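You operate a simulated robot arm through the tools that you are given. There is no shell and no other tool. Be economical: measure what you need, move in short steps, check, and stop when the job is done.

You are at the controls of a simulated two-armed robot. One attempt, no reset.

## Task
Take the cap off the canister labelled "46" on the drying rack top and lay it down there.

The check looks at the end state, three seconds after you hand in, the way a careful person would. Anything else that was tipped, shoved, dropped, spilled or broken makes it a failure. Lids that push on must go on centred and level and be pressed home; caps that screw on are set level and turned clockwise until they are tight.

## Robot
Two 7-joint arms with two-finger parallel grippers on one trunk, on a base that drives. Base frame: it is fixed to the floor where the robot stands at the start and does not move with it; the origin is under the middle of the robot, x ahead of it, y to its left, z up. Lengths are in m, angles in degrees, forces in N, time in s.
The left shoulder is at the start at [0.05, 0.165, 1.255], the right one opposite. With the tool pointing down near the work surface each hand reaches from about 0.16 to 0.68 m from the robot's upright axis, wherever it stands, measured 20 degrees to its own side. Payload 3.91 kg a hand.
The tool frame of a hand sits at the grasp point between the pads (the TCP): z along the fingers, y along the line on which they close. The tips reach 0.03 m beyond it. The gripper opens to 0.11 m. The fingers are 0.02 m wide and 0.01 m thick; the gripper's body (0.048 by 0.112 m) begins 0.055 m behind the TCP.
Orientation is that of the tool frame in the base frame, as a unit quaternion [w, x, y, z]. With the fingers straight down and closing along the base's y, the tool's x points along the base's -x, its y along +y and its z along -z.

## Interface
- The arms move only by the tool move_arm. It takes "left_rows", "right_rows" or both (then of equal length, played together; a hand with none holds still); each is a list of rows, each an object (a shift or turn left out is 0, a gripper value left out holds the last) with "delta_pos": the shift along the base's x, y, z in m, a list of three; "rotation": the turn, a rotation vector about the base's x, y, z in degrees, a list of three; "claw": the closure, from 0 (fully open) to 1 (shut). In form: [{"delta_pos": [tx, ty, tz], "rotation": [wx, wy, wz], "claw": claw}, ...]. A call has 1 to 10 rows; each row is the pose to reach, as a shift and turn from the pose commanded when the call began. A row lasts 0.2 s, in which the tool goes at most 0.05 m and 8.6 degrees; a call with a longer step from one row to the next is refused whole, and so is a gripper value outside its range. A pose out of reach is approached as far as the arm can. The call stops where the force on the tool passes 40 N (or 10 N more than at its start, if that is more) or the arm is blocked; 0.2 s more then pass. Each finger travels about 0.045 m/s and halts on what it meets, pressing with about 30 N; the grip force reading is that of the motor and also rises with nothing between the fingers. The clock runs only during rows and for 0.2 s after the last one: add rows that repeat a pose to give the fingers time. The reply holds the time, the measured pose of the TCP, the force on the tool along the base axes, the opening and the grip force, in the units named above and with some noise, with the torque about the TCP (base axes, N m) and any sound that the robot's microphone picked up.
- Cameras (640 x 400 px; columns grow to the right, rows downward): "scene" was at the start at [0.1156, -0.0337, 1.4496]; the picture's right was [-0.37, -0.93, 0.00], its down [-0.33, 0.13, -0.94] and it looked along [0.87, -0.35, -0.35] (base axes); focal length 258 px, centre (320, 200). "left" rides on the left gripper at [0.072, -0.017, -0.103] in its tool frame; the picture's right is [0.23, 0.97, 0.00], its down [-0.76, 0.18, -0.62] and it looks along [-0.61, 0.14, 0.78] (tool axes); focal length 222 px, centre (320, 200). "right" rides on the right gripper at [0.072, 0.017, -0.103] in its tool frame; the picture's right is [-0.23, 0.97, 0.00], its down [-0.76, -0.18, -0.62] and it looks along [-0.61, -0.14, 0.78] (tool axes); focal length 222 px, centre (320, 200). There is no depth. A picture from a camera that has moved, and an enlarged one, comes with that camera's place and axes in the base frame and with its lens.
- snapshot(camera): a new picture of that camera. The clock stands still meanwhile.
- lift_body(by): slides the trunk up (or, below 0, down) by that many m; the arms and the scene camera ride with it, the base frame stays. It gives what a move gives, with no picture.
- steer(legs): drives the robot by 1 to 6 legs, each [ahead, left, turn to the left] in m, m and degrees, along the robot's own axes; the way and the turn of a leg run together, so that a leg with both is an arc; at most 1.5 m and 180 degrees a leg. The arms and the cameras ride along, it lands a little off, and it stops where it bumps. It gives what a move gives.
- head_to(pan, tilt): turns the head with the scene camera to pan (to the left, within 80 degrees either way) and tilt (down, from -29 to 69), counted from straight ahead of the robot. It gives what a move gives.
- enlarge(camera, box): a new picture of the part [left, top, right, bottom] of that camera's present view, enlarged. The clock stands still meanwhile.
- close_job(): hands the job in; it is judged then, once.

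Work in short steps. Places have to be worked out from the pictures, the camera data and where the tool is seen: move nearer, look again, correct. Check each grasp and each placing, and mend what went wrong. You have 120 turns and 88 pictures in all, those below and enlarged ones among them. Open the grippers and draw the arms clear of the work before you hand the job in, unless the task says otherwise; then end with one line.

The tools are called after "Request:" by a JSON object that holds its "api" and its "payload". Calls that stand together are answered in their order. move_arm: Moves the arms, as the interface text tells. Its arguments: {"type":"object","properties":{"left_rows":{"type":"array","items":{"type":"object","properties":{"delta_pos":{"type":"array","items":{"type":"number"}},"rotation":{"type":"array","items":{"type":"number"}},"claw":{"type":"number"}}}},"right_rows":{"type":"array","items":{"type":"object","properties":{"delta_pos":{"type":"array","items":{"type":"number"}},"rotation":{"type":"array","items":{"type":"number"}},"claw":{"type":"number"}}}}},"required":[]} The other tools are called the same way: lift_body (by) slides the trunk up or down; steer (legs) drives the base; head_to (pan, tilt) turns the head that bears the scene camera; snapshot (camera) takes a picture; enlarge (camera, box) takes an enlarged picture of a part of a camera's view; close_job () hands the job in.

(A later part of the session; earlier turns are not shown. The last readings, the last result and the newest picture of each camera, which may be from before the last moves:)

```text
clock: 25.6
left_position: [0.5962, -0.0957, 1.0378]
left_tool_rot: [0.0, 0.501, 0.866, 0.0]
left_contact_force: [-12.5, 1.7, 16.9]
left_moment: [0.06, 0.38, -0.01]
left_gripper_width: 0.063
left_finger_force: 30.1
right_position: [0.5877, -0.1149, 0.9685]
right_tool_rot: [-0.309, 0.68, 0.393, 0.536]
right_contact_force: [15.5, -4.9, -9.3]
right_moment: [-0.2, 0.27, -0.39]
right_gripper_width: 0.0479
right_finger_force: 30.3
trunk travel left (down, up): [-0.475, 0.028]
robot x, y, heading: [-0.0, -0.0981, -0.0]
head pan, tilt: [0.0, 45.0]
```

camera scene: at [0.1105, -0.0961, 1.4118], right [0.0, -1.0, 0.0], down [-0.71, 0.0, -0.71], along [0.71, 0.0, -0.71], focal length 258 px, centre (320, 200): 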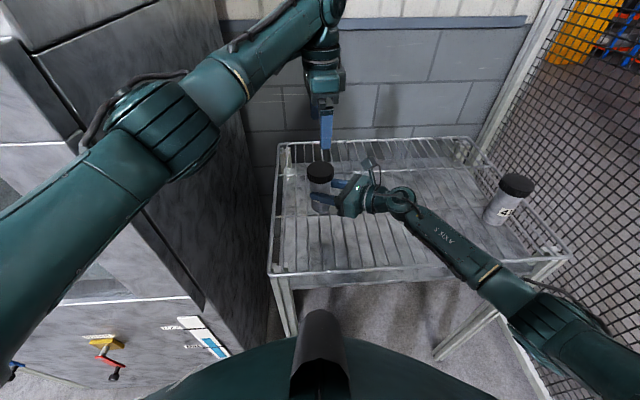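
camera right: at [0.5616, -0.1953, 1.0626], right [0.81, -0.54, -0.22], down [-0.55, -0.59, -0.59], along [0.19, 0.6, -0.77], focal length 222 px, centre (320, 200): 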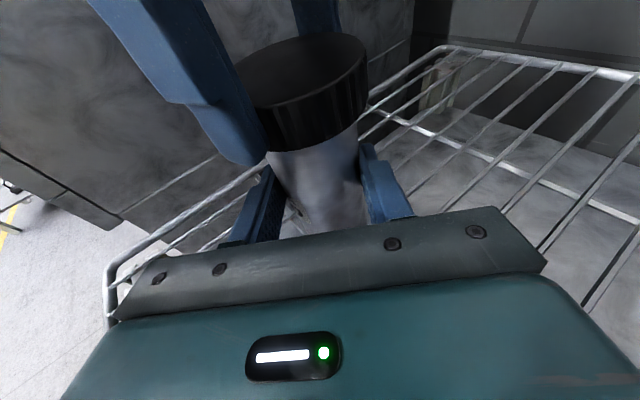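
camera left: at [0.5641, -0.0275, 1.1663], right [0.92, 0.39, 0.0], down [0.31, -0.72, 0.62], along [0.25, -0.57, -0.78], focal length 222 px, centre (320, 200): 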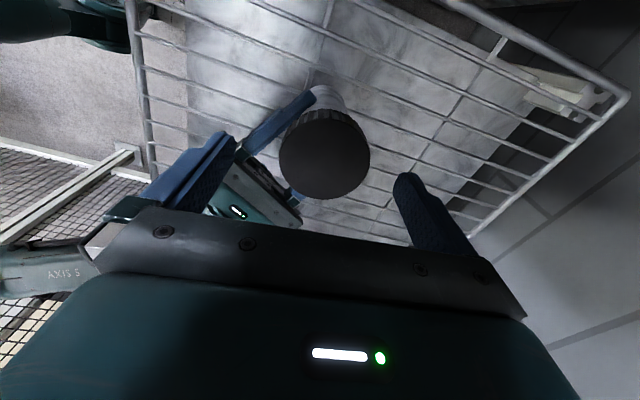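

Moving -x and up both relieve it. I'll continue that way and turn further.

Request:
{"api": "move_arm", "payload": {"left_rows": [{"delta_pos": [-0.002, 0, 0.002]}, {"delta_pos": [-0.0025, 0, 0.003], "rotation": [0, 0, 6]}, {"delta_pos": [-0.0025, 0, 0.003], "rotation": [0, 0, 12]}, {"delta_pos": [-0.0025, 0, 0.003], "rotation": [0, 0, 18]}, {"delta_pos": [-0.0025, 0, 0.003], "rotation": [0, 0, 24]}, {"delta_pos": [-0.0025, 0, 0.003], "rotation": [0, 0, 30]}]}}

Request:
{"api": "snapshot", "payload": {"camera": "right"}}

```text
clock: 27.0
left_position: [0.5952, -0.0961, 1.0398]
left_tool_rot: [0.0, 0.257, 0.967, 0.0]
left_contact_force: [5.1, 5.3, -2.2]
left_moment: [0.38, -0.06, 0.01]
left_gripper_width: 0.0627
left_finger_force: 29.7
right_position: [0.5879, -0.1122, 0.969]
right_tool_rot: [-0.31, 0.679, 0.394, 0.536]
right_contact_force: [-4.0, -5.4, -0.2]
right_moment: [0.04, -0.24, 0.04]
right_gripper_width: 0.0476
right_finger_force: 29.9
trunk travel left (down, up): [-0.475, 0.028]
robot x, y, heading: [-0.0012, -0.0973, 0.2]
head pan, tilt: [0.0, 45.0]
```

```text
49 pictures are left
camera right: at [0.5613, -0.194, 1.0627], right [0.82, -0.53, -0.22], down [-0.54, -0.59, -0.6], along [0.19, 0.61, -0.77], focal length 222 px, centre (320, 200)
```

right: 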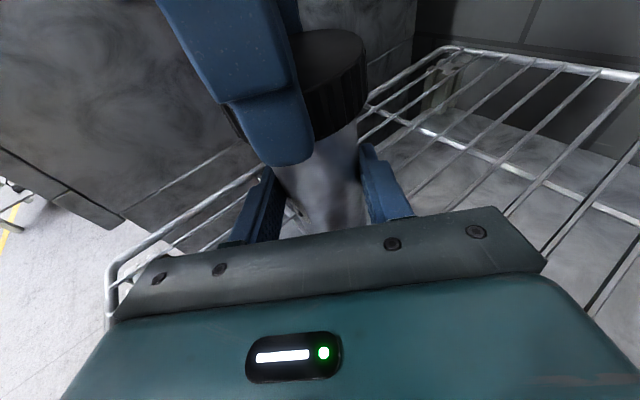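

Forces are now low and the cap turns freely. I'll continue the turn by another 64°, rising slightly.

Request:
{"api": "move_arm", "payload": {"left_rows": [{"rotation": [0, 0, 8]}, {"rotation": [0, 0, 16]}, {"rotation": [0, 0, 24]}, {"delta_pos": [0, 0, 0.0005], "rotation": [0, 0, 32]}, {"delta_pos": [0, 0, 0.0005], "rotation": [0, 0, 40]}, {"delta_pos": [0, 0, 0.001], "rotation": [0, 0, 48]}, {"delta_pos": [0, 0, 0.001], "rotation": [0, 0, 56]}, {"delta_pos": [0, 0, 0.001], "rotation": [0, 0, 64]}]}}

Request:
{"api": "snapshot", "payload": {"camera": "right"}}

Request:
{"api": "snapshot", "payload": {"camera": "scene"}}

```text
clock: 28.8
left_position: [0.5951, -0.0974, 1.0416]
left_tool_rot: [0.0, -0.293, 0.956, -0.001]
left_contact_force: [4.4, -7.8, -7.1]
left_moment: [-0.16, -0.1, 0.0]
left_gripper_width: 0.063
left_finger_force: 29.5
right_position: [0.5877, -0.1124, 0.9683]
right_tool_rot: [-0.31, 0.68, 0.393, 0.536]
right_contact_force: [-4.1, 7.4, 3.5]
right_moment: [-0.35, -0.18, 0.12]
right_gripper_width: 0.0477
right_finger_force: 29.5
trunk travel left (down, up): [-0.475, 0.028]
robot x, y, heading: [0.0024, -0.0974, 0.1]
head pan, tilt: [0.0, 45.0]
```

```text
48 pictures are left
camera right: at [0.5612, -0.1933, 1.0633], right [0.82, -0.53, -0.22], down [-0.54, -0.59, -0.6], along [0.19, 0.61, -0.77], focal length 222 px, centre (320, 200)
```

right: 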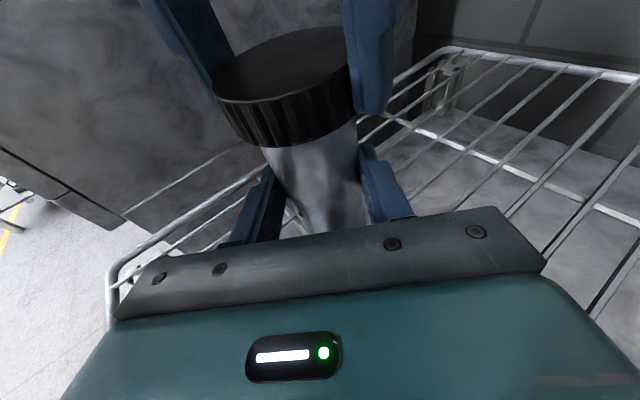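

```text
47 pictures are left
camera scene: at [0.1108, -0.0962, 1.4118], right [0.0, -1.0, 0.0], down [-0.71, 0.0, -0.71], along [0.71, 0.0, -0.71], focal length 258 px, centre (320, 200)
```

scene: 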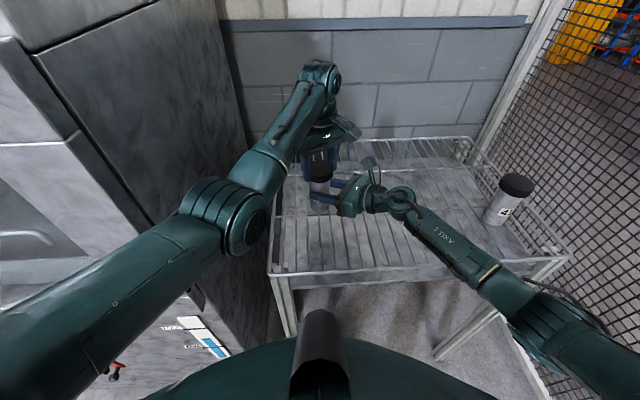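

Turned about 114° so far, with slight upward tension, so it is still threaded. I'll continue another 40° without raising further.

Request:
{"api": "move_arm", "payload": {"left_rows": [{"rotation": [0, 0, 8]}, {"rotation": [0, 0, 16]}, {"rotation": [0, 0, 24]}, {"rotation": [0, 0, 32]}, {"rotation": [0, 0, 40]}, {"rotation": [0, 0, 40]}]}}

Request:
{"api": "enlarge", "payload": {"camera": "scene", "box": [280, 110, 400, 220]}}

```text
clock: 30.2
left_position: [0.5954, -0.0967, 1.043]
left_tool_rot: [-0.001, -0.603, 0.798, -0.002]
left_contact_force: [8.9, -19.3, -9.3]
left_moment: [-0.8, -0.36, -0.03]
left_gripper_width: 0.0626
left_finger_force: 29.7
right_position: [0.5871, -0.1101, 0.9696]
right_tool_rot: [-0.31, 0.679, 0.393, 0.537]
right_contact_force: [-9.5, 19.4, 5.7]
right_moment: [-0.58, -0.32, 0.3]
right_gripper_width: 0.0478
right_finger_force: 30.5
trunk travel left (down, up): [-0.475, 0.028]
robot x, y, heading: [0.0014, -0.0987, -0.1]
head pan, tilt: [0.0, 45.0]
```

```text
3.64 times, centred on (340, 165) of scene
camera zoom: at [0.1108, -0.0962, 1.4118], right [0.0, -1.0, 0.0], down [-0.71, 0.0, -0.71], along [0.71, 0.0, -0.71], focal length 938 px, centre (247, 327)
```

zoom: 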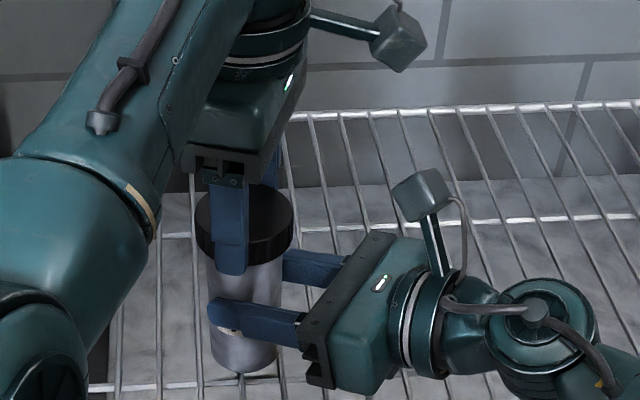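

The sideways load shows the cap axis is nearer (0.597, -0.099). I'll shift the left hand there, open it partway, and rotate back for a second stroke.

Request:
{"api": "move_arm", "payload": {"left_rows": [{"delta_pos": [0.0015, -0.003, -0.001]}, {"delta_pos": [0.0015, -0.003, -0.001]}, {"delta_pos": [0.0015, -0.003, -0.001], "claw": 0.25}, {"delta_pos": [0.0015, -0.003, -0.001], "claw": 0.25}, {"delta_pos": [0.0015, -0.003, -0.001], "claw": 0.25}]}}

Request:
{"api": "move_arm", "payload": {"left_rows": [{"rotation": [0, 0, -8]}, {"rotation": [0, 0, -16]}, {"rotation": [0, 0, -24]}, {"rotation": [0, 0, -32]}, {"rotation": [0, 0, -40]}, {"rotation": [0, 0, -48]}, {"rotation": [0, 0, -56]}, {"rotation": [0, 0, -64]}, {"rotation": [0, 0, -72]}, {"rotation": [0, 0, -80]}]}}

Request:
{"api": "move_arm", "payload": {"left_rows": [{"rotation": [0, 0, -8]}, {"rotation": [0, 0, -16]}, {"rotation": [0, 0, -24]}, {"rotation": [0, 0, -32]}, {"rotation": [0, 0, -40]}, {"rotation": [0, 0, -48]}, {"rotation": [0, 0, -56]}, {"rotation": [0, 0, -64]}, {"rotation": [0, 0, -72]}, {"rotation": [0, 0, -72]}]}}

Request:
{"api": "snapshot", "payload": {"camera": "right"}}

Request:
{"api": "snapshot", "payload": {"camera": "left"}}

```text
clock: 31.4
left_position: [0.5962, -0.0967, 1.0411]
left_tool_rot: [0.001, -0.603, 0.798, 0.0]
left_contact_force: [0.3, 0.7, -1.0]
left_moment: [0.0, -0.01, -0.01]
left_gripper_width: 0.0826
left_finger_force: 0.2
right_position: [0.5884, -0.115, 0.9684]
right_tool_rot: [-0.309, 0.68, 0.393, 0.536]
right_contact_force: [1.6, -1.6, 0.9]
right_moment: [0.04, -0.01, -0.04]
right_gripper_width: 0.0477
right_finger_force: 30.4
trunk travel left (down, up): [-0.475, 0.028]
robot x, y, heading: [0.0023, -0.1019, 0.1]
head pan, tilt: [0.0, 45.0]
```

```text
clock: 33.6
left_position: [0.596, -0.0977, 1.0412]
left_tool_rot: [0.0, 0.053, 0.999, 0.0]
left_contact_force: [0.8, 0.5, -0.8]
left_moment: [0.03, 0.02, -0.01]
left_gripper_width: 0.0827
left_finger_force: 0.1
right_position: [0.5873, -0.113, 0.9682]
right_tool_rot: [-0.309, 0.68, 0.393, 0.536]
right_contact_force: [-0.5, 0.1, -2.3]
right_moment: [-0.02, 0.04, 0.02]
right_gripper_width: 0.0478
right_finger_force: 30.1
trunk travel left (down, up): [-0.475, 0.028]
robot x, y, heading: [0.002, -0.0999, 0.1]
head pan, tilt: [0.0, 45.0]
```

```text
clock: 35.8
left_position: [0.5961, -0.0979, 1.0406]
left_tool_rot: [0.0, 0.63, 0.776, 0.0]
left_contact_force: [-0.6, 0.0, -0.3]
left_moment: [0.02, 0.01, 0.01]
left_gripper_width: 0.0824
left_finger_force: 0.1
right_position: [0.5877, -0.1145, 0.9692]
right_tool_rot: [-0.309, 0.68, 0.393, 0.536]
right_contact_force: [0.1, 0.4, -3.3]
right_moment: [-0.06, 0.03, 0.01]
right_gripper_width: 0.0477
right_finger_force: 30.4
trunk travel left (down, up): [-0.475, 0.028]
robot x, y, heading: [-0.002, -0.0944, 0.1]
head pan, tilt: [0.0, 45.0]
```

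```text
45 pictures are left
camera right: at [0.5615, -0.1943, 1.0625], right [0.82, -0.53, -0.22], down [-0.55, -0.59, -0.59], along [0.19, 0.61, -0.77], focal length 222 px, centre (320, 200)
```

right: 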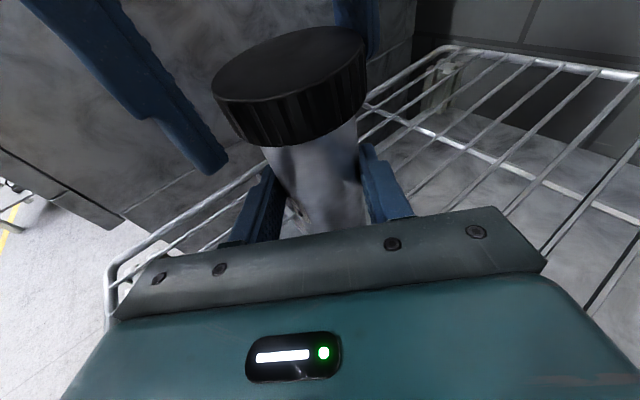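

```text
44 pictures are left
camera left: at [0.5656, -0.0307, 1.1437], right [0.91, 0.42, 0.0], down [0.33, -0.71, 0.62], along [0.26, -0.56, -0.78], focal length 222 px, centre (320, 200)
```

left: 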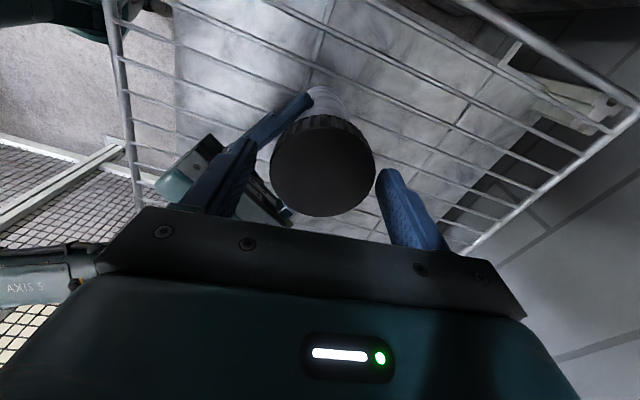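

The cap has risen about 2 mm, so it is a screw cap. I'll regrip and make a second stroke.

Request:
{"api": "move_arm", "payload": {"left_rows": [{"claw": 1}, {"claw": 1}, {"claw": 1}, {"claw": 1}]}}

Request:
{"api": "move_arm", "payload": {"left_rows": [{"rotation": [0, 0, 8]}, {"rotation": [0, 0, 16]}, {"rotation": [0, 0, 24]}, {"delta_pos": [0, 0, 0.0003], "rotation": [0, 0, 32]}, {"delta_pos": [0, 0, 0.0004], "rotation": [0, 0, 40]}, {"delta_pos": [0, 0, 0.0005], "rotation": [0, 0, 48]}, {"delta_pos": [0, 0, 0.0006], "rotation": [0, 0, 56]}, {"delta_pos": [0, 0, 0.0007], "rotation": [0, 0, 64]}, {"delta_pos": [0, 0, 0.0008], "rotation": [0, 0, 72]}, {"delta_pos": [0, 0, 0.0008], "rotation": [0, 0, 80]}]}}

```text
clock: 36.8
left_position: [0.5965, -0.0978, 1.0408]
left_tool_rot: [0.0, 0.628, 0.778, 0.001]
left_contact_force: [12.0, 3.7, -0.7]
left_moment: [0.1, -0.24, 0.01]
left_gripper_width: 0.0624
left_finger_force: 30.2
right_position: [0.5877, -0.1139, 0.968]
right_tool_rot: [-0.31, 0.679, 0.394, 0.536]
right_contact_force: [-11.7, -4.2, -0.8]
right_moment: [0.21, -0.61, 0.14]
right_gripper_width: 0.0479
right_finger_force: 30.8
trunk travel left (down, up): [-0.475, 0.028]
robot x, y, heading: [0.001, -0.1005, -0.1]
head pan, tilt: [0.0, 45.0]
```

```text
clock: 39.0
left_position: [0.5972, -0.0978, 1.0411]
left_tool_rot: [0.002, -0.019, 1.0, 0.0]
left_contact_force: [18.1, 8.8, 0.9]
left_moment: [0.21, -0.6, -0.02]
left_gripper_width: 0.0627
left_finger_force: 29.7
right_position: [0.5873, -0.1125, 0.9674]
right_tool_rot: [-0.309, 0.68, 0.393, 0.536]
right_contact_force: [-19.5, -8.3, -1.3]
right_moment: [0.37, -0.58, 0.25]
right_gripper_width: 0.0477
right_finger_force: 30.3
trunk travel left (down, up): [-0.475, 0.028]
robot x, y, heading: [0.0015, -0.0968, -0.2]
head pan, tilt: [0.0, 45.0]
```

A side load of +18 N in x. I'll shift +3 mm in x and +1 mm in y, and continue the stroke while rising slightly.

Request:
{"api": "move_arm", "payload": {"left_rows": [{"delta_pos": [0.003, 0.001, 0]}, {"delta_pos": [0.003, 0.001, 0.0003], "rotation": [0, 0, 8]}, {"delta_pos": [0.003, 0.001, 0.0005], "rotation": [0, 0, 16]}, {"delta_pos": [0.003, 0.001, 0.0007], "rotation": [0, 0, 24]}, {"delta_pos": [0.003, 0.001, 0.0009], "rotation": [0, 0, 32]}, {"delta_pos": [0.003, 0.001, 0.0011], "rotation": [0, 0, 40]}, {"delta_pos": [0.003, 0.001, 0.0013], "rotation": [0, 0, 48]}, {"delta_pos": [0.003, 0.001, 0.0015], "rotation": [0, 0, 56]}, {"delta_pos": [0.003, 0.001, 0.0017], "rotation": [0, 0, 64]}, {"delta_pos": [0.003, 0.001, 0.002], "rotation": [0, 0, 72]}]}}

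Request:
{"api": "snapshot", "payload": {"camera": "right"}}

```text
clock: 41.2
left_position: [0.5989, -0.0983, 1.0429]
left_tool_rot: [-0.001, -0.602, 0.799, 0.001]
left_contact_force: [-8.6, 0.0, -0.2]
left_moment: [-0.01, 0.21, -0.12]
left_gripper_width: 0.0625
left_finger_force: 29.2
right_position: [0.5887, -0.1133, 0.9688]
right_tool_rot: [-0.31, 0.679, 0.393, 0.536]
right_contact_force: [9.4, 0.5, -2.5]
right_moment: [-0.04, 0.5, -0.04]
right_gripper_width: 0.0479
right_finger_force: 29.4
trunk travel left (down, up): [-0.475, 0.028]
robot x, y, heading: [-0.0008, -0.099, 0.0]
head pan, tilt: [0.0, 45.0]
```

```text
43 pictures are left
camera right: at [0.5618, -0.1947, 1.0627], right [0.82, -0.53, -0.22], down [-0.55, -0.59, -0.6], along [0.19, 0.61, -0.77], focal length 222 px, centre (320, 200)
```

right: 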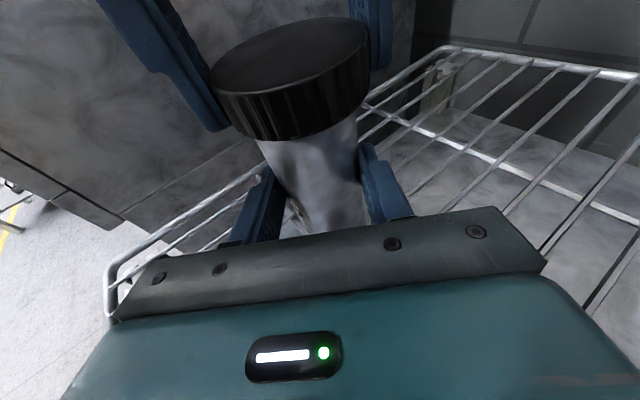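

The cap is clearly rising after about 305°. I'll test a gentle 4 mm lift, shifting -1.5 mm in x to unload.

Request:
{"api": "move_arm", "payload": {"left_rows": [{"delta_pos": [-0.0015, 0, 0.001]}, {"delta_pos": [-0.0015, 0, 0.0025]}, {"delta_pos": [-0.0015, 0, 0.004]}, {"delta_pos": [-0.0015, 0, 0.004]}]}}

Request:
{"api": "snapshot", "payload": {"camera": "right"}}

```text
clock: 42.2
left_position: [0.5992, -0.0966, 1.0469]
left_tool_rot: [-0.001, -0.602, 0.798, 0.0]
left_contact_force: [-3.0, -0.7, -0.7]
left_moment: [0.01, 0.03, -0.01]
left_gripper_width: 0.0628
left_finger_force: 30.0
right_position: [0.5882, -0.1129, 0.9679]
right_tool_rot: [-0.31, 0.679, 0.393, 0.537]
right_contact_force: [2.6, 0.8, -1.6]
right_moment: [-0.1, 0.18, -0.01]
right_gripper_width: 0.0479
right_finger_force: 30.1
trunk travel left (down, up): [-0.475, 0.028]
robot x, y, heading: [0.0024, -0.0978, 0.2]
head pan, tilt: [0.0, 45.0]
```

```text
42 pictures are left
camera right: at [0.5613, -0.1939, 1.0625], right [0.82, -0.53, -0.22], down [-0.55, -0.59, -0.59], along [0.19, 0.61, -0.77], focal length 222 px, centre (320, 200)
```

right: 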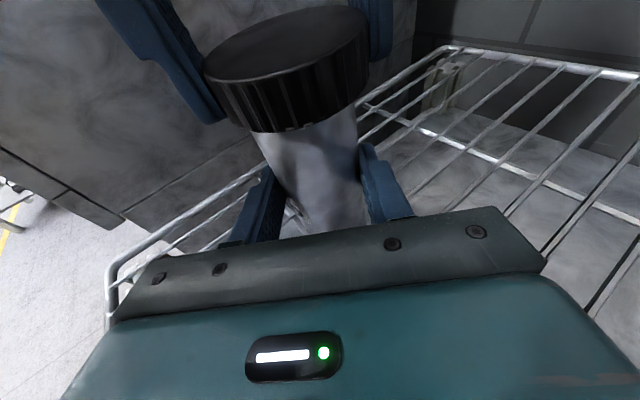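

It lifts freely without force, so the cap is off the thread. I'll lift straight up.

Request:
{"api": "move_arm", "payload": {"left_rows": [{"delta_pos": [0, 0, 0.008]}, {"delta_pos": [0, 0, 0.016]}, {"delta_pos": [0, 0, 0.03]}, {"delta_pos": [0, 0, 0.05]}, {"delta_pos": [0, 0, 0.07]}, {"delta_pos": [0, 0, 0.09]}, {"delta_pos": [0, 0, 0.09]}]}}

Request:
{"api": "snapshot", "payload": {"camera": "right"}}

Request:
{"api": "snapshot", "payload": {"camera": "scene"}}

```text
clock: 43.8
left_position: [0.5983, -0.0954, 1.135]
left_tool_rot: [0.0, -0.601, 0.799, 0.0]
left_contact_force: [-0.6, 0.7, 0.1]
left_moment: [-0.01, 0.02, 0.01]
left_gripper_width: 0.0
left_finger_force: 29.9
right_position: [0.5881, -0.1137, 0.9689]
right_tool_rot: [-0.308, 0.681, 0.393, 0.536]
right_contact_force: [-0.3, -0.1, -3.3]
right_moment: [-0.06, 0.02, -0.02]
right_gripper_width: 0.0479
right_finger_force: 30.2
trunk travel left (down, up): [-0.475, 0.028]
robot x, y, heading: [-0.0008, -0.099, 0.1]
head pan, tilt: [0.0, 45.0]
```

```text
41 pictures are left
camera right: at [0.5616, -0.1943, 1.0624], right [0.82, -0.53, -0.22], down [-0.55, -0.59, -0.59], along [0.19, 0.61, -0.77], focal length 222 px, centre (320, 200)
```

right: 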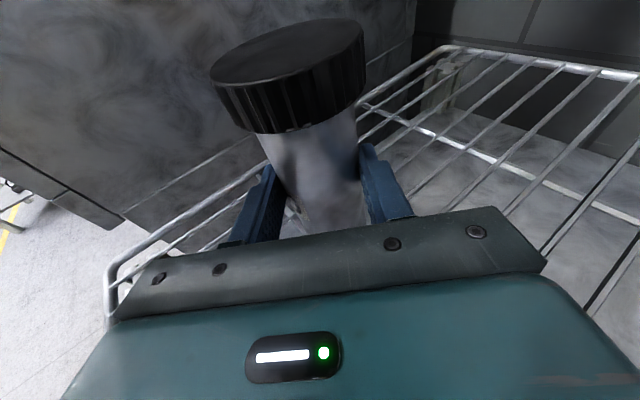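

```text
40 pictures are left
camera scene: at [0.1109, -0.0962, 1.4118], right [0.0, -1.0, 0.0], down [-0.71, 0.0, -0.71], along [0.71, 0.0, -0.71], focal length 258 px, centre (320, 200)
```

scene: 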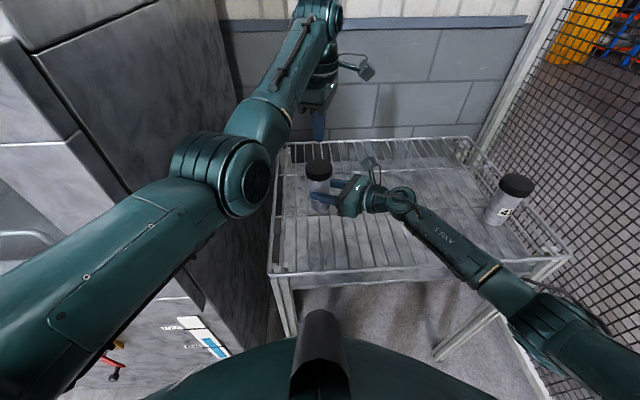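

The left pads slipped off the cap (width 0), so the cap is still on, partly unscrewed, and my grip was too high. I'll rotate back up here with the fingers open, then regrip lower for another stroke.

Request:
{"api": "move_arm", "payload": {"left_rows": [{"rotation": [0, 0, -8], "claw": 0.2}, {"rotation": [0, 0, -16]}, {"rotation": [0, 0, -24]}, {"rotation": [0, 0, -32]}, {"rotation": [0, 0, -40]}, {"rotation": [0, 0, -48]}, {"rotation": [0, 0, -56]}, {"rotation": [0, 0, -64]}, {"rotation": [0, 0, -72]}, {"rotation": [0, 0, -80]}]}}

Request:
{"api": "move_arm", "payload": {"left_rows": [{"rotation": [0, 0, -8]}, {"rotation": [0, 0, -16]}, {"rotation": [0, 0, -24]}, {"rotation": [0, 0, -32]}, {"rotation": [0, 0, -40]}, {"rotation": [0, 0, -48]}, {"rotation": [0, 0, -56]}, {"rotation": [0, 0, -64]}, {"rotation": [0, 0, -72]}, {"rotation": [0, 0, -72]}]}}

Request:
{"api": "enlarge", "payload": {"camera": "left", "box": [250, 60, 410, 200]}}

Request:
{"api": "enlarge", "payload": {"camera": "right", "box": [190, 0, 410, 240]}}

Request:
{"api": "enlarge", "payload": {"camera": "scene", "box": [280, 130, 380, 220]}}

```text
clock: 46.0
left_position: [0.5977, -0.0969, 1.1364]
left_tool_rot: [0.0, 0.052, 0.999, 0.001]
left_contact_force: [-0.1, 0.0, -0.6]
left_moment: [0.01, 0.01, 0.0]
left_gripper_width: 0.0875
left_finger_force: 0.0
right_position: [0.5888, -0.114, 0.969]
right_tool_rot: [-0.309, 0.68, 0.393, 0.536]
right_contact_force: [0.7, -1.1, -3.3]
right_moment: [-0.03, 0.03, -0.03]
right_gripper_width: 0.0479
right_finger_force: 29.8
trunk travel left (down, up): [-0.475, 0.028]
robot x, y, heading: [0.0001, -0.0969, -0.0]
head pan, tilt: [0.0, 45.0]
```

```text
clock: 48.2
left_position: [0.5976, -0.0967, 1.1361]
left_tool_rot: [0.0, 0.63, 0.777, 0.0]
left_contact_force: [0.3, 0.0, 0.7]
left_moment: [0.01, -0.03, -0.01]
left_gripper_width: 0.0881
left_finger_force: 0.1
right_position: [0.5875, -0.1139, 0.9685]
right_tool_rot: [-0.309, 0.68, 0.393, 0.536]
right_contact_force: [-0.1, -0.4, -3.5]
right_moment: [-0.08, 0.05, -0.02]
right_gripper_width: 0.048
right_finger_force: 30.1
trunk travel left (down, up): [-0.475, 0.028]
robot x, y, heading: [-0.0044, -0.0976, 0.0]
head pan, tilt: [0.0, 45.0]
```

```text
2.86 times, centred on (330, 130) of left
camera zoom: at [0.5672, -0.0299, 1.2396], right [0.91, 0.42, 0.0], down [0.33, -0.71, 0.62], along [0.26, -0.56, -0.78], focal length 635 px, centre (291, 400)
```

zoom: 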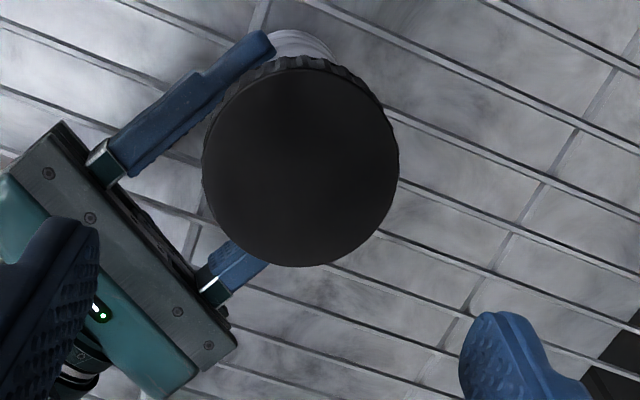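

```text
1.67 times, centred on (300, 120) of right
camera zoom: at [0.5615, -0.1943, 1.0625], right [0.82, -0.53, -0.22], down [-0.55, -0.59, -0.59], along [0.19, 0.61, -0.77], focal length 370 px, centre (353, 333)
```

zoom: 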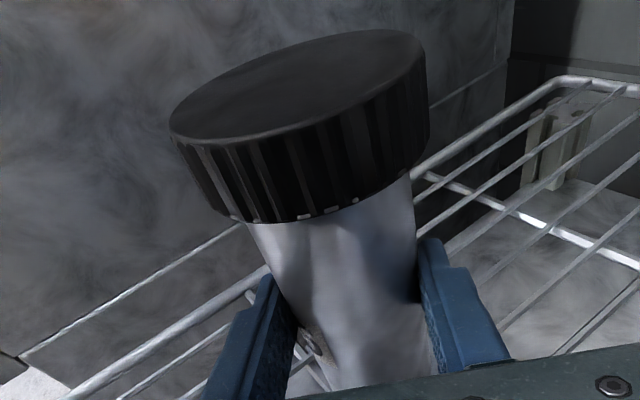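

```text
4.44 times, centred on (330, 175) of scene
camera zoom: at [0.1108, -0.0962, 1.4118], right [0.0, -1.0, 0.0], down [-0.71, 0.0, -0.71], along [0.71, 0.0, -0.71], focal length 1146 px, centre (276, 311)
```

zoom: 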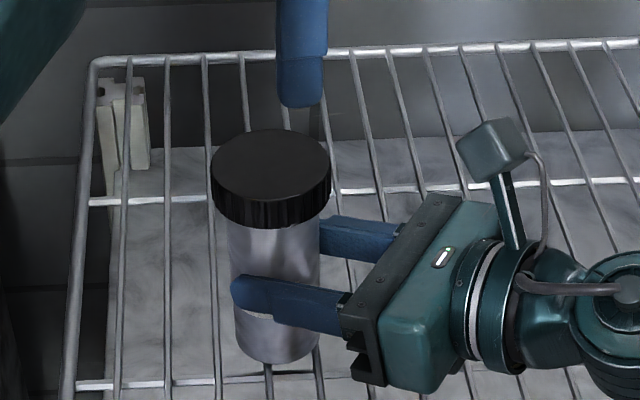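

The cap looks slightly off-centre on the body now, so it may already be loose. I'll take a tighter look.

Request:
{"api": "enlarge", "payload": {"camera": "scene", "box": [300, 150, 345, 215]}}

Request:
{"api": "enlarge", "payload": {"camera": "right", "box": [240, 90, 380, 160]}}

```text
6.15 times, centred on (322, 182) of scene
camera zoom: at [0.1108, -0.0962, 1.4118], right [0.0, -1.0, 0.0], down [-0.71, 0.0, -0.71], along [0.71, 0.0, -0.71], focal length 1587 px, centre (305, 308)
```

zoom: 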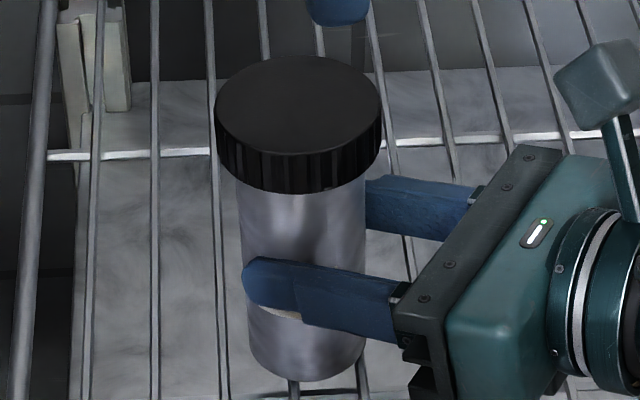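

```text
4.57 times, centred on (310, 125) of right
camera zoom: at [0.5615, -0.1943, 1.0625], right [0.82, -0.53, -0.22], down [-0.55, -0.59, -0.59], along [0.19, 0.61, -0.77], focal length 1015 px, centre (366, 543)
```

zoom: 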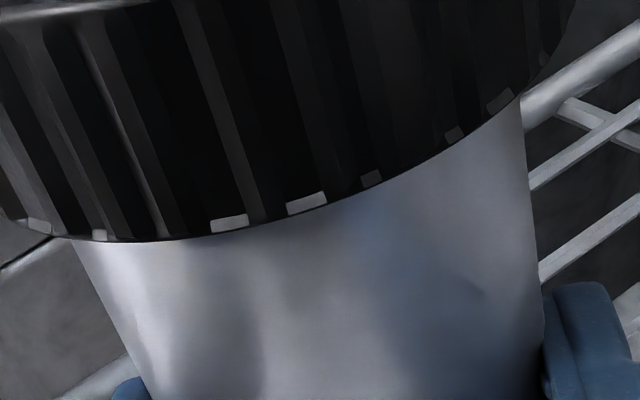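

The cap is still threaded on, risen about 4 mm, and the canister leans a degree or two in the grip. I'll regrip the full height of the cap for another stroke.

Request:
{"api": "move_arm", "payload": {"left_rows": [{"delta_pos": [0, 0.001, -0.03]}, {"delta_pos": [0, 0.001, -0.06]}, {"delta_pos": [0, 0.001, -0.08]}, {"delta_pos": [0, 0.001, -0.096]}, {"delta_pos": [0, 0.001, -0.096], "claw": 1}, {"delta_pos": [0, 0.001, -0.096]}, {"delta_pos": [0, 0.001, -0.096]}, {"delta_pos": [0, 0.001, -0.096]}]}}

Request:
{"api": "snapshot", "payload": {"camera": "right"}}

```text
clock: 50.0
left_position: [0.5994, -0.0958, 1.0406]
left_tool_rot: [0.001, 0.629, 0.778, 0.0]
left_contact_force: [11.9, 3.5, -2.8]
left_moment: [0.05, -0.21, -0.02]
left_gripper_width: 0.0626
left_finger_force: 30.1
right_position: [0.5872, -0.1126, 0.9695]
right_tool_rot: [-0.308, 0.681, 0.392, 0.536]
right_contact_force: [-11.5, -4.4, -0.5]
right_moment: [0.29, -0.7, 0.17]
right_gripper_width: 0.0482
right_finger_force: 30.3
trunk travel left (down, up): [-0.475, 0.028]
robot x, y, heading: [-0.0023, -0.0952, -0.0]
head pan, tilt: [0.0, 45.0]
```

```text
34 pictures are left
camera right: at [0.5612, -0.194, 1.0626], right [0.82, -0.53, -0.22], down [-0.54, -0.59, -0.59], along [0.19, 0.61, -0.77], focal length 222 px, centre (320, 200)
```

right: 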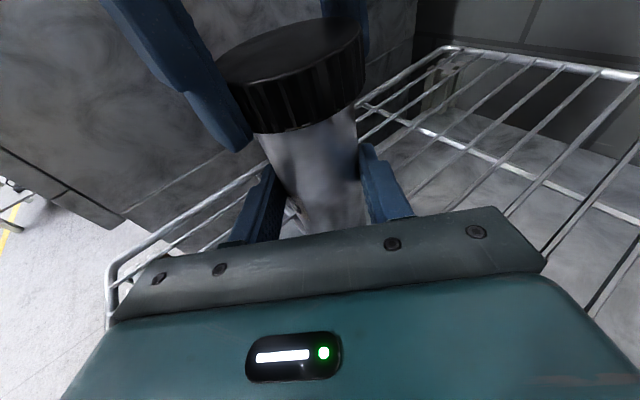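

Good coverage this time. I'll shift +2 mm in x to unload and make the third stroke.

Request:
{"api": "move_arm", "payload": {"left_rows": [{"delta_pos": [0.002, 0.0005, 0]}, {"delta_pos": [0.002, 0.0005, 0.0002], "rotation": [0, 0, 8]}, {"delta_pos": [0.002, 0.0005, 0.0003], "rotation": [0, 0, 16]}, {"delta_pos": [0.002, 0.0005, 0.0004], "rotation": [0, 0, 24]}, {"delta_pos": [0.002, 0.0005, 0.0005], "rotation": [0, 0, 32]}, {"delta_pos": [0.002, 0.0005, 0.0006], "rotation": [0, 0, 40]}, {"delta_pos": [0.002, 0.0005, 0.0007], "rotation": [0, 0, 48]}, {"delta_pos": [0.002, 0.0005, 0.0008], "rotation": [0, 0, 56]}, {"delta_pos": [0.002, 0.0005, 0.0009], "rotation": [0, 0, 64]}, {"delta_pos": [0.002, 0.0005, 0.001], "rotation": [0, 0, 72]}]}}

Request:
{"api": "snapshot", "payload": {"camera": "right"}}

```text
clock: 52.2
left_position: [0.5988, -0.0972, 1.0406]
left_tool_rot: [-0.001, 0.053, 0.999, 0.0]
left_contact_force: [-3.7, 1.8, -1.8]
left_moment: [-0.07, 0.56, -1.12]
left_gripper_width: 0.0625
left_finger_force: 29.8
right_position: [0.5893, -0.1139, 0.9681]
right_tool_rot: [-0.31, 0.68, 0.394, 0.535]
right_contact_force: [3.6, -1.9, -1.3]
right_moment: [0.17, -0.31, 1.04]
right_gripper_width: 0.0483
right_finger_force: 30.0
trunk travel left (down, up): [-0.475, 0.028]
robot x, y, heading: [0.0011, -0.0961, -0.0]
head pan, tilt: [0.0, 45.0]
```

```text
33 pictures are left
camera right: at [0.5617, -0.1947, 1.0627], right [0.82, -0.53, -0.22], down [-0.55, -0.59, -0.59], along [0.19, 0.61, -0.77], focal length 222 px, centre (320, 200)
```

right: 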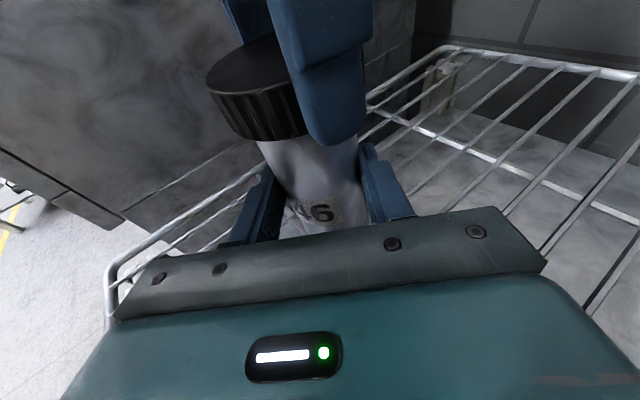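

This time the torque is 1.1 N m and the body turned in the right grip (label now visible), so the cap may be cocked on the neck rather than threaded. I'll ease the torque back a few degrees and try a gentle small lift.

Request:
{"api": "move_arm", "payload": {"left_rows": [{"rotation": [0, 0, -3]}, {"rotation": [0, 0, -3], "delta_pos": [0, 0, 0.002]}, {"rotation": [0, 0, -3], "delta_pos": [0, 0, 0.004]}, {"rotation": [0, 0, -3], "delta_pos": [0, 0, 0.004]}]}}

Request:
{"api": "snapshot", "payload": {"camera": "right"}}

Request:
{"api": "enlarge", "payload": {"camera": "scene", "box": [300, 150, 345, 215]}}

```text
clock: 53.2
left_position: [0.599, -0.0958, 1.0437]
left_tool_rot: [0.0, 0.077, 0.997, -0.001]
left_contact_force: [3.2, -0.9, -15.2]
left_moment: [0.14, -0.21, -0.01]
left_gripper_width: 0.0628
left_finger_force: 30.5
right_position: [0.5888, -0.1134, 0.9704]
right_tool_rot: [-0.31, 0.679, 0.393, 0.537]
right_contact_force: [-3.0, 0.9, 11.9]
right_moment: [0.04, -0.19, 0.07]
right_gripper_width: 0.0477
right_finger_force: 29.7
trunk travel left (down, up): [-0.475, 0.028]
robot x, y, heading: [0.0038, -0.0958, 0.2]
head pan, tilt: [0.0, 45.0]
```

```text
32 pictures are left
camera right: at [0.5615, -0.1938, 1.0644], right [0.82, -0.53, -0.22], down [-0.54, -0.59, -0.6], along [0.19, 0.61, -0.77], focal length 222 px, centre (320, 200)
```

right: 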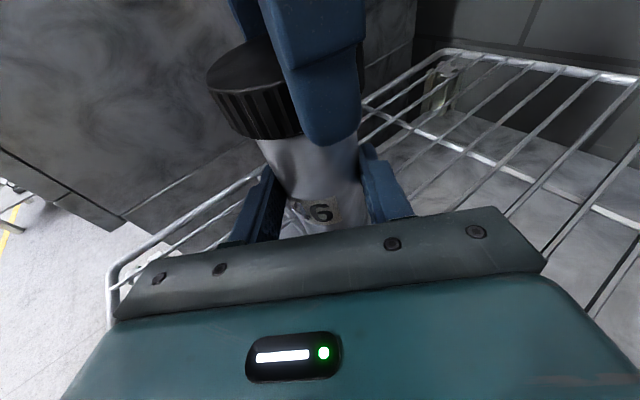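

```text
6.15 times, centred on (322, 182) of scene
camera zoom: at [0.1108, -0.0962, 1.4118], right [0.0, -1.0, 0.0], down [-0.71, 0.0, -0.71], along [0.71, 0.0, -0.71], focal length 1587 px, centre (305, 308)
```

zoom: 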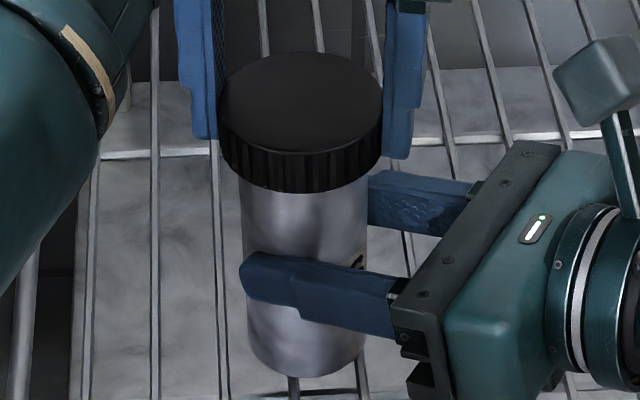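

Lifting pulls on the right hand at 15 N, so it is still threaded and the earlier torque probably came from a tilt side load. With moments low now, I'll lower back and try turning 30° more.

Request:
{"api": "move_arm", "payload": {"left_rows": [{"delta_pos": [-0.0005, 0, -0.003]}, {"delta_pos": [-0.0005, 0, -0.003], "rotation": [0, 0, 5]}, {"delta_pos": [-0.0005, 0, -0.003], "rotation": [0, 0, 10]}, {"delta_pos": [-0.0005, 0, -0.003], "rotation": [0, 0, 15]}]}}

Request:
{"api": "snapshot", "payload": {"camera": "right"}}

```text
clock: 54.2
left_position: [0.5992, -0.0966, 1.0429]
left_tool_rot: [0.0, -0.053, 0.999, 0.0]
left_contact_force: [2.8, -0.9, -10.0]
left_moment: [-0.03, 0.37, -0.94]
left_gripper_width: 0.0628
left_finger_force: 29.7
right_position: [0.5882, -0.1141, 0.9679]
right_tool_rot: [-0.309, 0.68, 0.393, 0.536]
right_contact_force: [-2.3, 1.2, 5.6]
right_moment: [0.02, -0.58, 0.99]
right_gripper_width: 0.0509
right_finger_force: 30.4
trunk travel left (down, up): [-0.475, 0.028]
robot x, y, heading: [0.0009, -0.0991, -0.3]
head pan, tilt: [0.0, 45.0]
```

```text
30 pictures are left
camera right: at [0.5613, -0.1942, 1.062], right [0.82, -0.53, -0.22], down [-0.55, -0.59, -0.59], along [0.19, 0.61, -0.77], focal length 222 px, centre (320, 200)
```

right: 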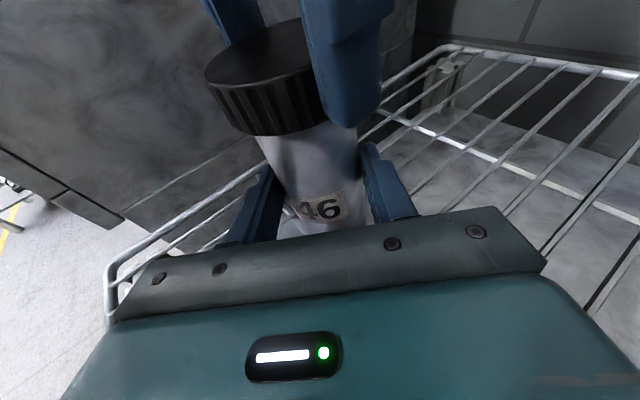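

The torque still turns the body, so I'll release the left hand and inspect how the cap sits.

Request:
{"api": "move_arm", "payload": {"left_rows": [{"claw": 0.2}, {"claw": 0.2}, {"delta_pos": [0, 0, 0.03], "claw": 0.2}, {"delta_pos": [0, 0, 0.07], "claw": 0.2}, {"delta_pos": [0, 0, 0.1], "claw": 0.2}, {"delta_pos": [0, 0, 0.1]}]}}

Request:
{"api": "enlarge", "payload": {"camera": "right", "box": [190, 0, 410, 240]}}

Request:
{"api": "enlarge", "payload": {"camera": "scene", "box": [300, 150, 345, 215]}}

```text
clock: 55.6
left_position: [0.5987, -0.0972, 1.14]
left_tool_rot: [0.0, -0.053, 0.999, 0.0]
left_contact_force: [0.2, -0.9, 0.5]
left_moment: [0.02, 0.02, -0.01]
left_gripper_width: 0.0881
left_finger_force: 0.0
right_position: [0.5885, -0.1139, 0.9686]
right_tool_rot: [-0.309, 0.679, 0.393, 0.537]
right_contact_force: [-0.4, -0.8, 0.0]
right_moment: [0.06, -0.01, -0.01]
right_gripper_width: 0.049
right_finger_force: 29.7
trunk travel left (down, up): [-0.475, 0.028]
robot x, y, heading: [-0.0014, -0.0944, 0.2]
head pan, tilt: [0.0, 45.0]
```

```text
1.67 times, centred on (300, 120) of right
camera zoom: at [0.5614, -0.1943, 1.0634], right [0.82, -0.53, -0.22], down [-0.54, -0.59, -0.6], along [0.19, 0.61, -0.77], focal length 370 px, centre (353, 333)
```

zoom: 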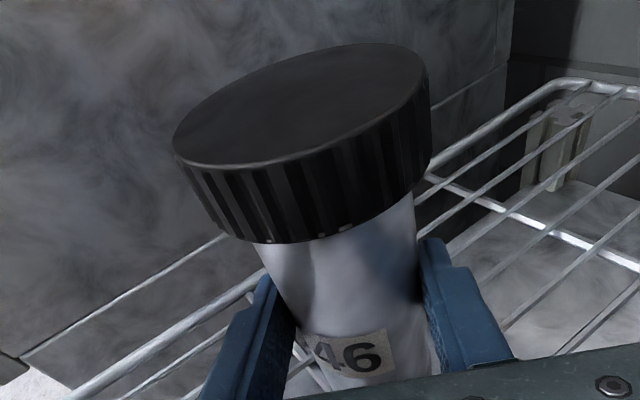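

```text
6.15 times, centred on (322, 182) of scene
camera zoom: at [0.1104, -0.0962, 1.4119], right [0.0, -1.0, 0.0], down [-0.71, 0.0, -0.71], along [0.71, 0.0, -0.71], focal length 1587 px, centre (305, 308)
```

zoom: 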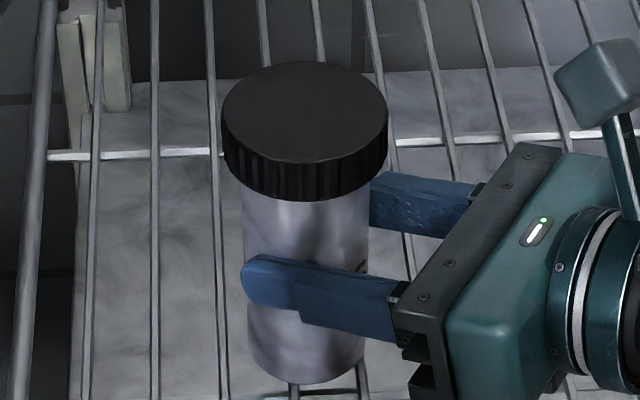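

Since the slip, the cap sits cocked because the body leaned in the right grip, and a cocking moment would explain the jam. I'll open the right gripper a little so the canister settles upright on the rack.

Request:
{"api": "move_arm", "payload": {"right_rows": [{"claw": 0.5}, {"claw": 0.45}, {"claw": 0.4}, {"claw": 0.35}, {"claw": 0.35}]}}

Request:
{"api": "enlarge", "payload": {"camera": "right", "box": [190, 0, 410, 240]}}

Request:
{"api": "enlarge", "payload": {"camera": "scene", "box": [300, 150, 345, 215]}}

```text
clock: 56.8
left_position: [0.599, -0.0966, 1.1393]
left_tool_rot: [-0.001, -0.052, 0.999, 0.0]
left_contact_force: [-0.5, 0.4, 0.0]
left_moment: [0.01, -0.03, 0.0]
left_gripper_width: 0.0879
left_finger_force: 0.0
right_position: [0.5876, -0.1135, 0.9685]
right_tool_rot: [-0.309, 0.68, 0.393, 0.536]
right_contact_force: [-0.5, -0.4, 0.0]
right_moment: [-0.02, 0.03, 0.02]
right_gripper_width: 0.0716
right_finger_force: 0.0
trunk travel left (down, up): [-0.475, 0.028]
robot x, y, heading: [0.0004, -0.0977, 0.0]
head pan, tilt: [0.0, 45.0]
```

```text
1.67 times, centred on (300, 120) of right
camera zoom: at [0.5613, -0.1943, 1.0627], right [0.82, -0.53, -0.22], down [-0.55, -0.59, -0.6], along [0.19, 0.61, -0.77], focal length 370 px, centre (353, 333)
```

zoom: 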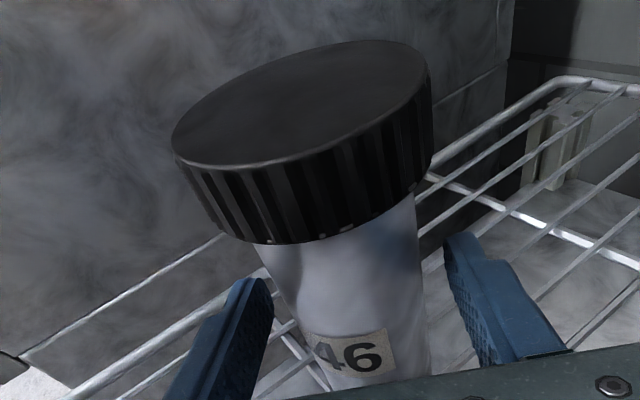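

```text
6.15 times, centred on (322, 182) of scene
camera zoom: at [0.1104, -0.0962, 1.4118], right [0.0, -1.0, 0.0], down [-0.71, 0.0, -0.71], along [0.71, 0.0, -0.71], focal length 1587 px, centre (305, 308)
```

zoom: 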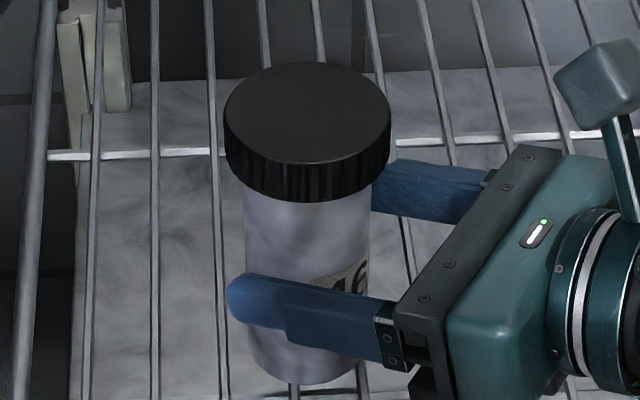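

The canister stands upright again, with the cap level. I'll re-close the right hand on the body while rotating the left hand back to -76° yaw.

Request:
{"api": "move_arm", "payload": {"left_rows": [{"rotation": [0, 0, -8]}, {"rotation": [0, 0, -16]}, {"rotation": [0, 0, -24]}, {"rotation": [0, 0, -32]}, {"rotation": [0, 0, -40]}, {"rotation": [0, 0, -48]}, {"rotation": [0, 0, -56]}, {"rotation": [0, 0, -64]}, {"rotation": [0, 0, -72]}, {"rotation": [0, 0, -80]}], "right_rows": [{"claw": 0.5}, {"claw": 1}, {"claw": 1}, {"claw": 1}, {"claw": 1}, {"claw": 1}, {"claw": 1}, {"claw": 1}, {"claw": 1}, {"claw": 1}]}}

Request:
{"api": "enlarge", "payload": {"camera": "scene", "box": [300, 150, 345, 215]}}

```text
clock: 59.0
left_position: [0.5995, -0.0956, 1.1429]
left_tool_rot: [0.0, 0.603, 0.798, 0.0]
left_contact_force: [0.5, -0.8, 0.3]
left_moment: [-0.02, -0.01, 0.0]
left_gripper_width: 0.0879
left_finger_force: 0.0
right_position: [0.5885, -0.1141, 0.9686]
right_tool_rot: [-0.309, 0.68, 0.393, 0.537]
right_contact_force: [-0.7, -0.7, 0.6]
right_moment: [-0.02, 0.08, 0.03]
right_gripper_width: 0.0489
right_finger_force: 29.9
trunk travel left (down, up): [-0.475, 0.028]
robot x, y, heading: [0.0008, -0.0962, -0.2]
head pan, tilt: [0.0, 45.0]
```

```text
6.15 times, centred on (322, 182) of scene
camera zoom: at [0.1104, -0.0963, 1.4118], right [0.0, -1.0, 0.0], down [-0.71, 0.0, -0.71], along [0.71, 0.0, -0.71], focal length 1587 px, centre (305, 308)
```

zoom: 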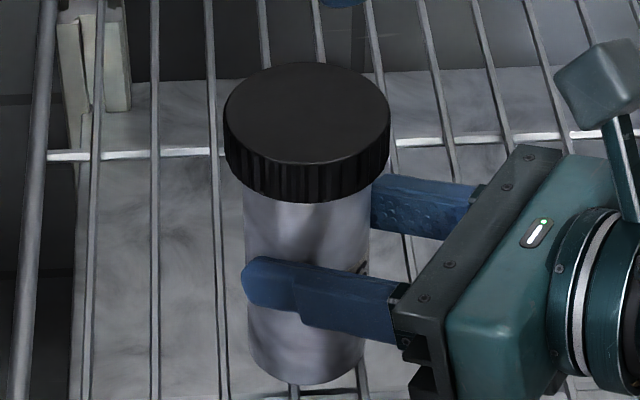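

The canister is held upright and didn't move. I'll lower the left hand and grip the cap again.

Request:
{"api": "move_arm", "payload": {"left_rows": [{"delta_pos": [0, -0.001, -0.03]}, {"delta_pos": [0, -0.001, -0.06]}, {"delta_pos": [0, -0.001, -0.085]}, {"delta_pos": [0, -0.001, -0.102]}, {"delta_pos": [0, -0.001, -0.102], "claw": 1}, {"delta_pos": [0, -0.001, -0.102]}, {"delta_pos": [0, -0.001, -0.102]}, {"delta_pos": [0, -0.001, -0.102]}]}}

```text
clock: 60.8
left_position: [0.599, -0.0979, 1.04]
left_tool_rot: [-0.001, 0.602, 0.798, -0.001]
left_contact_force: [-15.1, -1.9, 2.0]
left_moment: [-0.1, 0.45, -0.33]
left_gripper_width: 0.0626
left_finger_force: 30.0
right_position: [0.5891, -0.1147, 0.9688]
right_tool_rot: [-0.308, 0.681, 0.393, 0.536]
right_contact_force: [15.3, 1.5, -0.8]
right_moment: [0.0, 0.67, 0.1]
right_gripper_width: 0.0485
right_finger_force: 29.9
trunk travel left (down, up): [-0.475, 0.028]
robot x, y, heading: [0.0003, -0.095, -0.0]
head pan, tilt: [0.0, 45.0]
```

Load of -15 N in x, so I'll shift 3 mm in -x and turn a small amount to see the torque.

Request:
{"api": "move_arm", "payload": {"left_rows": [{"delta_pos": [-0.0015, 0, 0]}, {"delta_pos": [-0.003, 0, 0]}, {"delta_pos": [-0.003, 0, 0]}]}}

Request:
{"api": "move_arm", "payload": {"left_rows": [{"rotation": [0, 0, 5]}, {"rotation": [0, 0, 10]}, {"rotation": [0, 0, 15]}, {"rotation": [0, 0, 20]}]}}

Request:
{"api": "snapshot", "payload": {"camera": "right"}}

```text
clock: 61.6
left_position: [0.5976, -0.0957, 1.0402]
left_tool_rot: [0.001, 0.601, 0.799, 0.001]
left_contact_force: [-1.1, -2.1, -4.7]
left_moment: [-0.23, 0.43, -0.23]
left_gripper_width: 0.0629
left_finger_force: 30.2
right_position: [0.5879, -0.1123, 0.9684]
right_tool_rot: [-0.31, 0.679, 0.394, 0.536]
right_contact_force: [2.1, 2.0, 1.6]
right_moment: [0.12, -0.34, 0.28]
right_gripper_width: 0.0488
right_finger_force: 29.9
trunk travel left (down, up): [-0.475, 0.028]
robot x, y, heading: [-0.0008, -0.096, 0.1]
head pan, tilt: [0.0, 45.0]
```

```text
clock: 62.6
left_position: [0.597, -0.0957, 1.0397]
left_tool_rot: [0.002, 0.453, 0.891, 0.0]
left_contact_force: [6.9, -0.7, -4.2]
left_moment: [0.05, 0.06, -1.07]
left_gripper_width: 0.0623
left_finger_force: 30.5
right_position: [0.5886, -0.1136, 0.9688]
right_tool_rot: [-0.309, 0.68, 0.393, 0.536]
right_contact_force: [-7.4, 1.1, 3.4]
right_moment: [0.03, -0.57, 1.22]
right_gripper_width: 0.0495
right_finger_force: 29.8
trunk travel left (down, up): [-0.475, 0.028]
robot x, y, heading: [0.0011, -0.0951, -0.0]
head pan, tilt: [0.0, 45.0]
```

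```text
24 pictures are left
camera right: at [0.5609, -0.1936, 1.0626], right [0.82, -0.53, -0.22], down [-0.54, -0.59, -0.59], along [0.19, 0.61, -0.77], focal length 222 px, centre (320, 200)
```

right: 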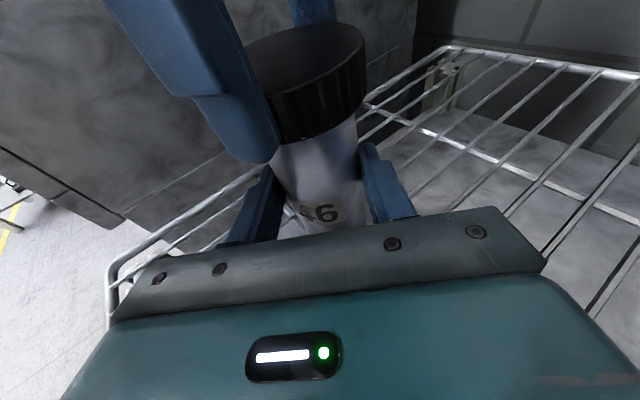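

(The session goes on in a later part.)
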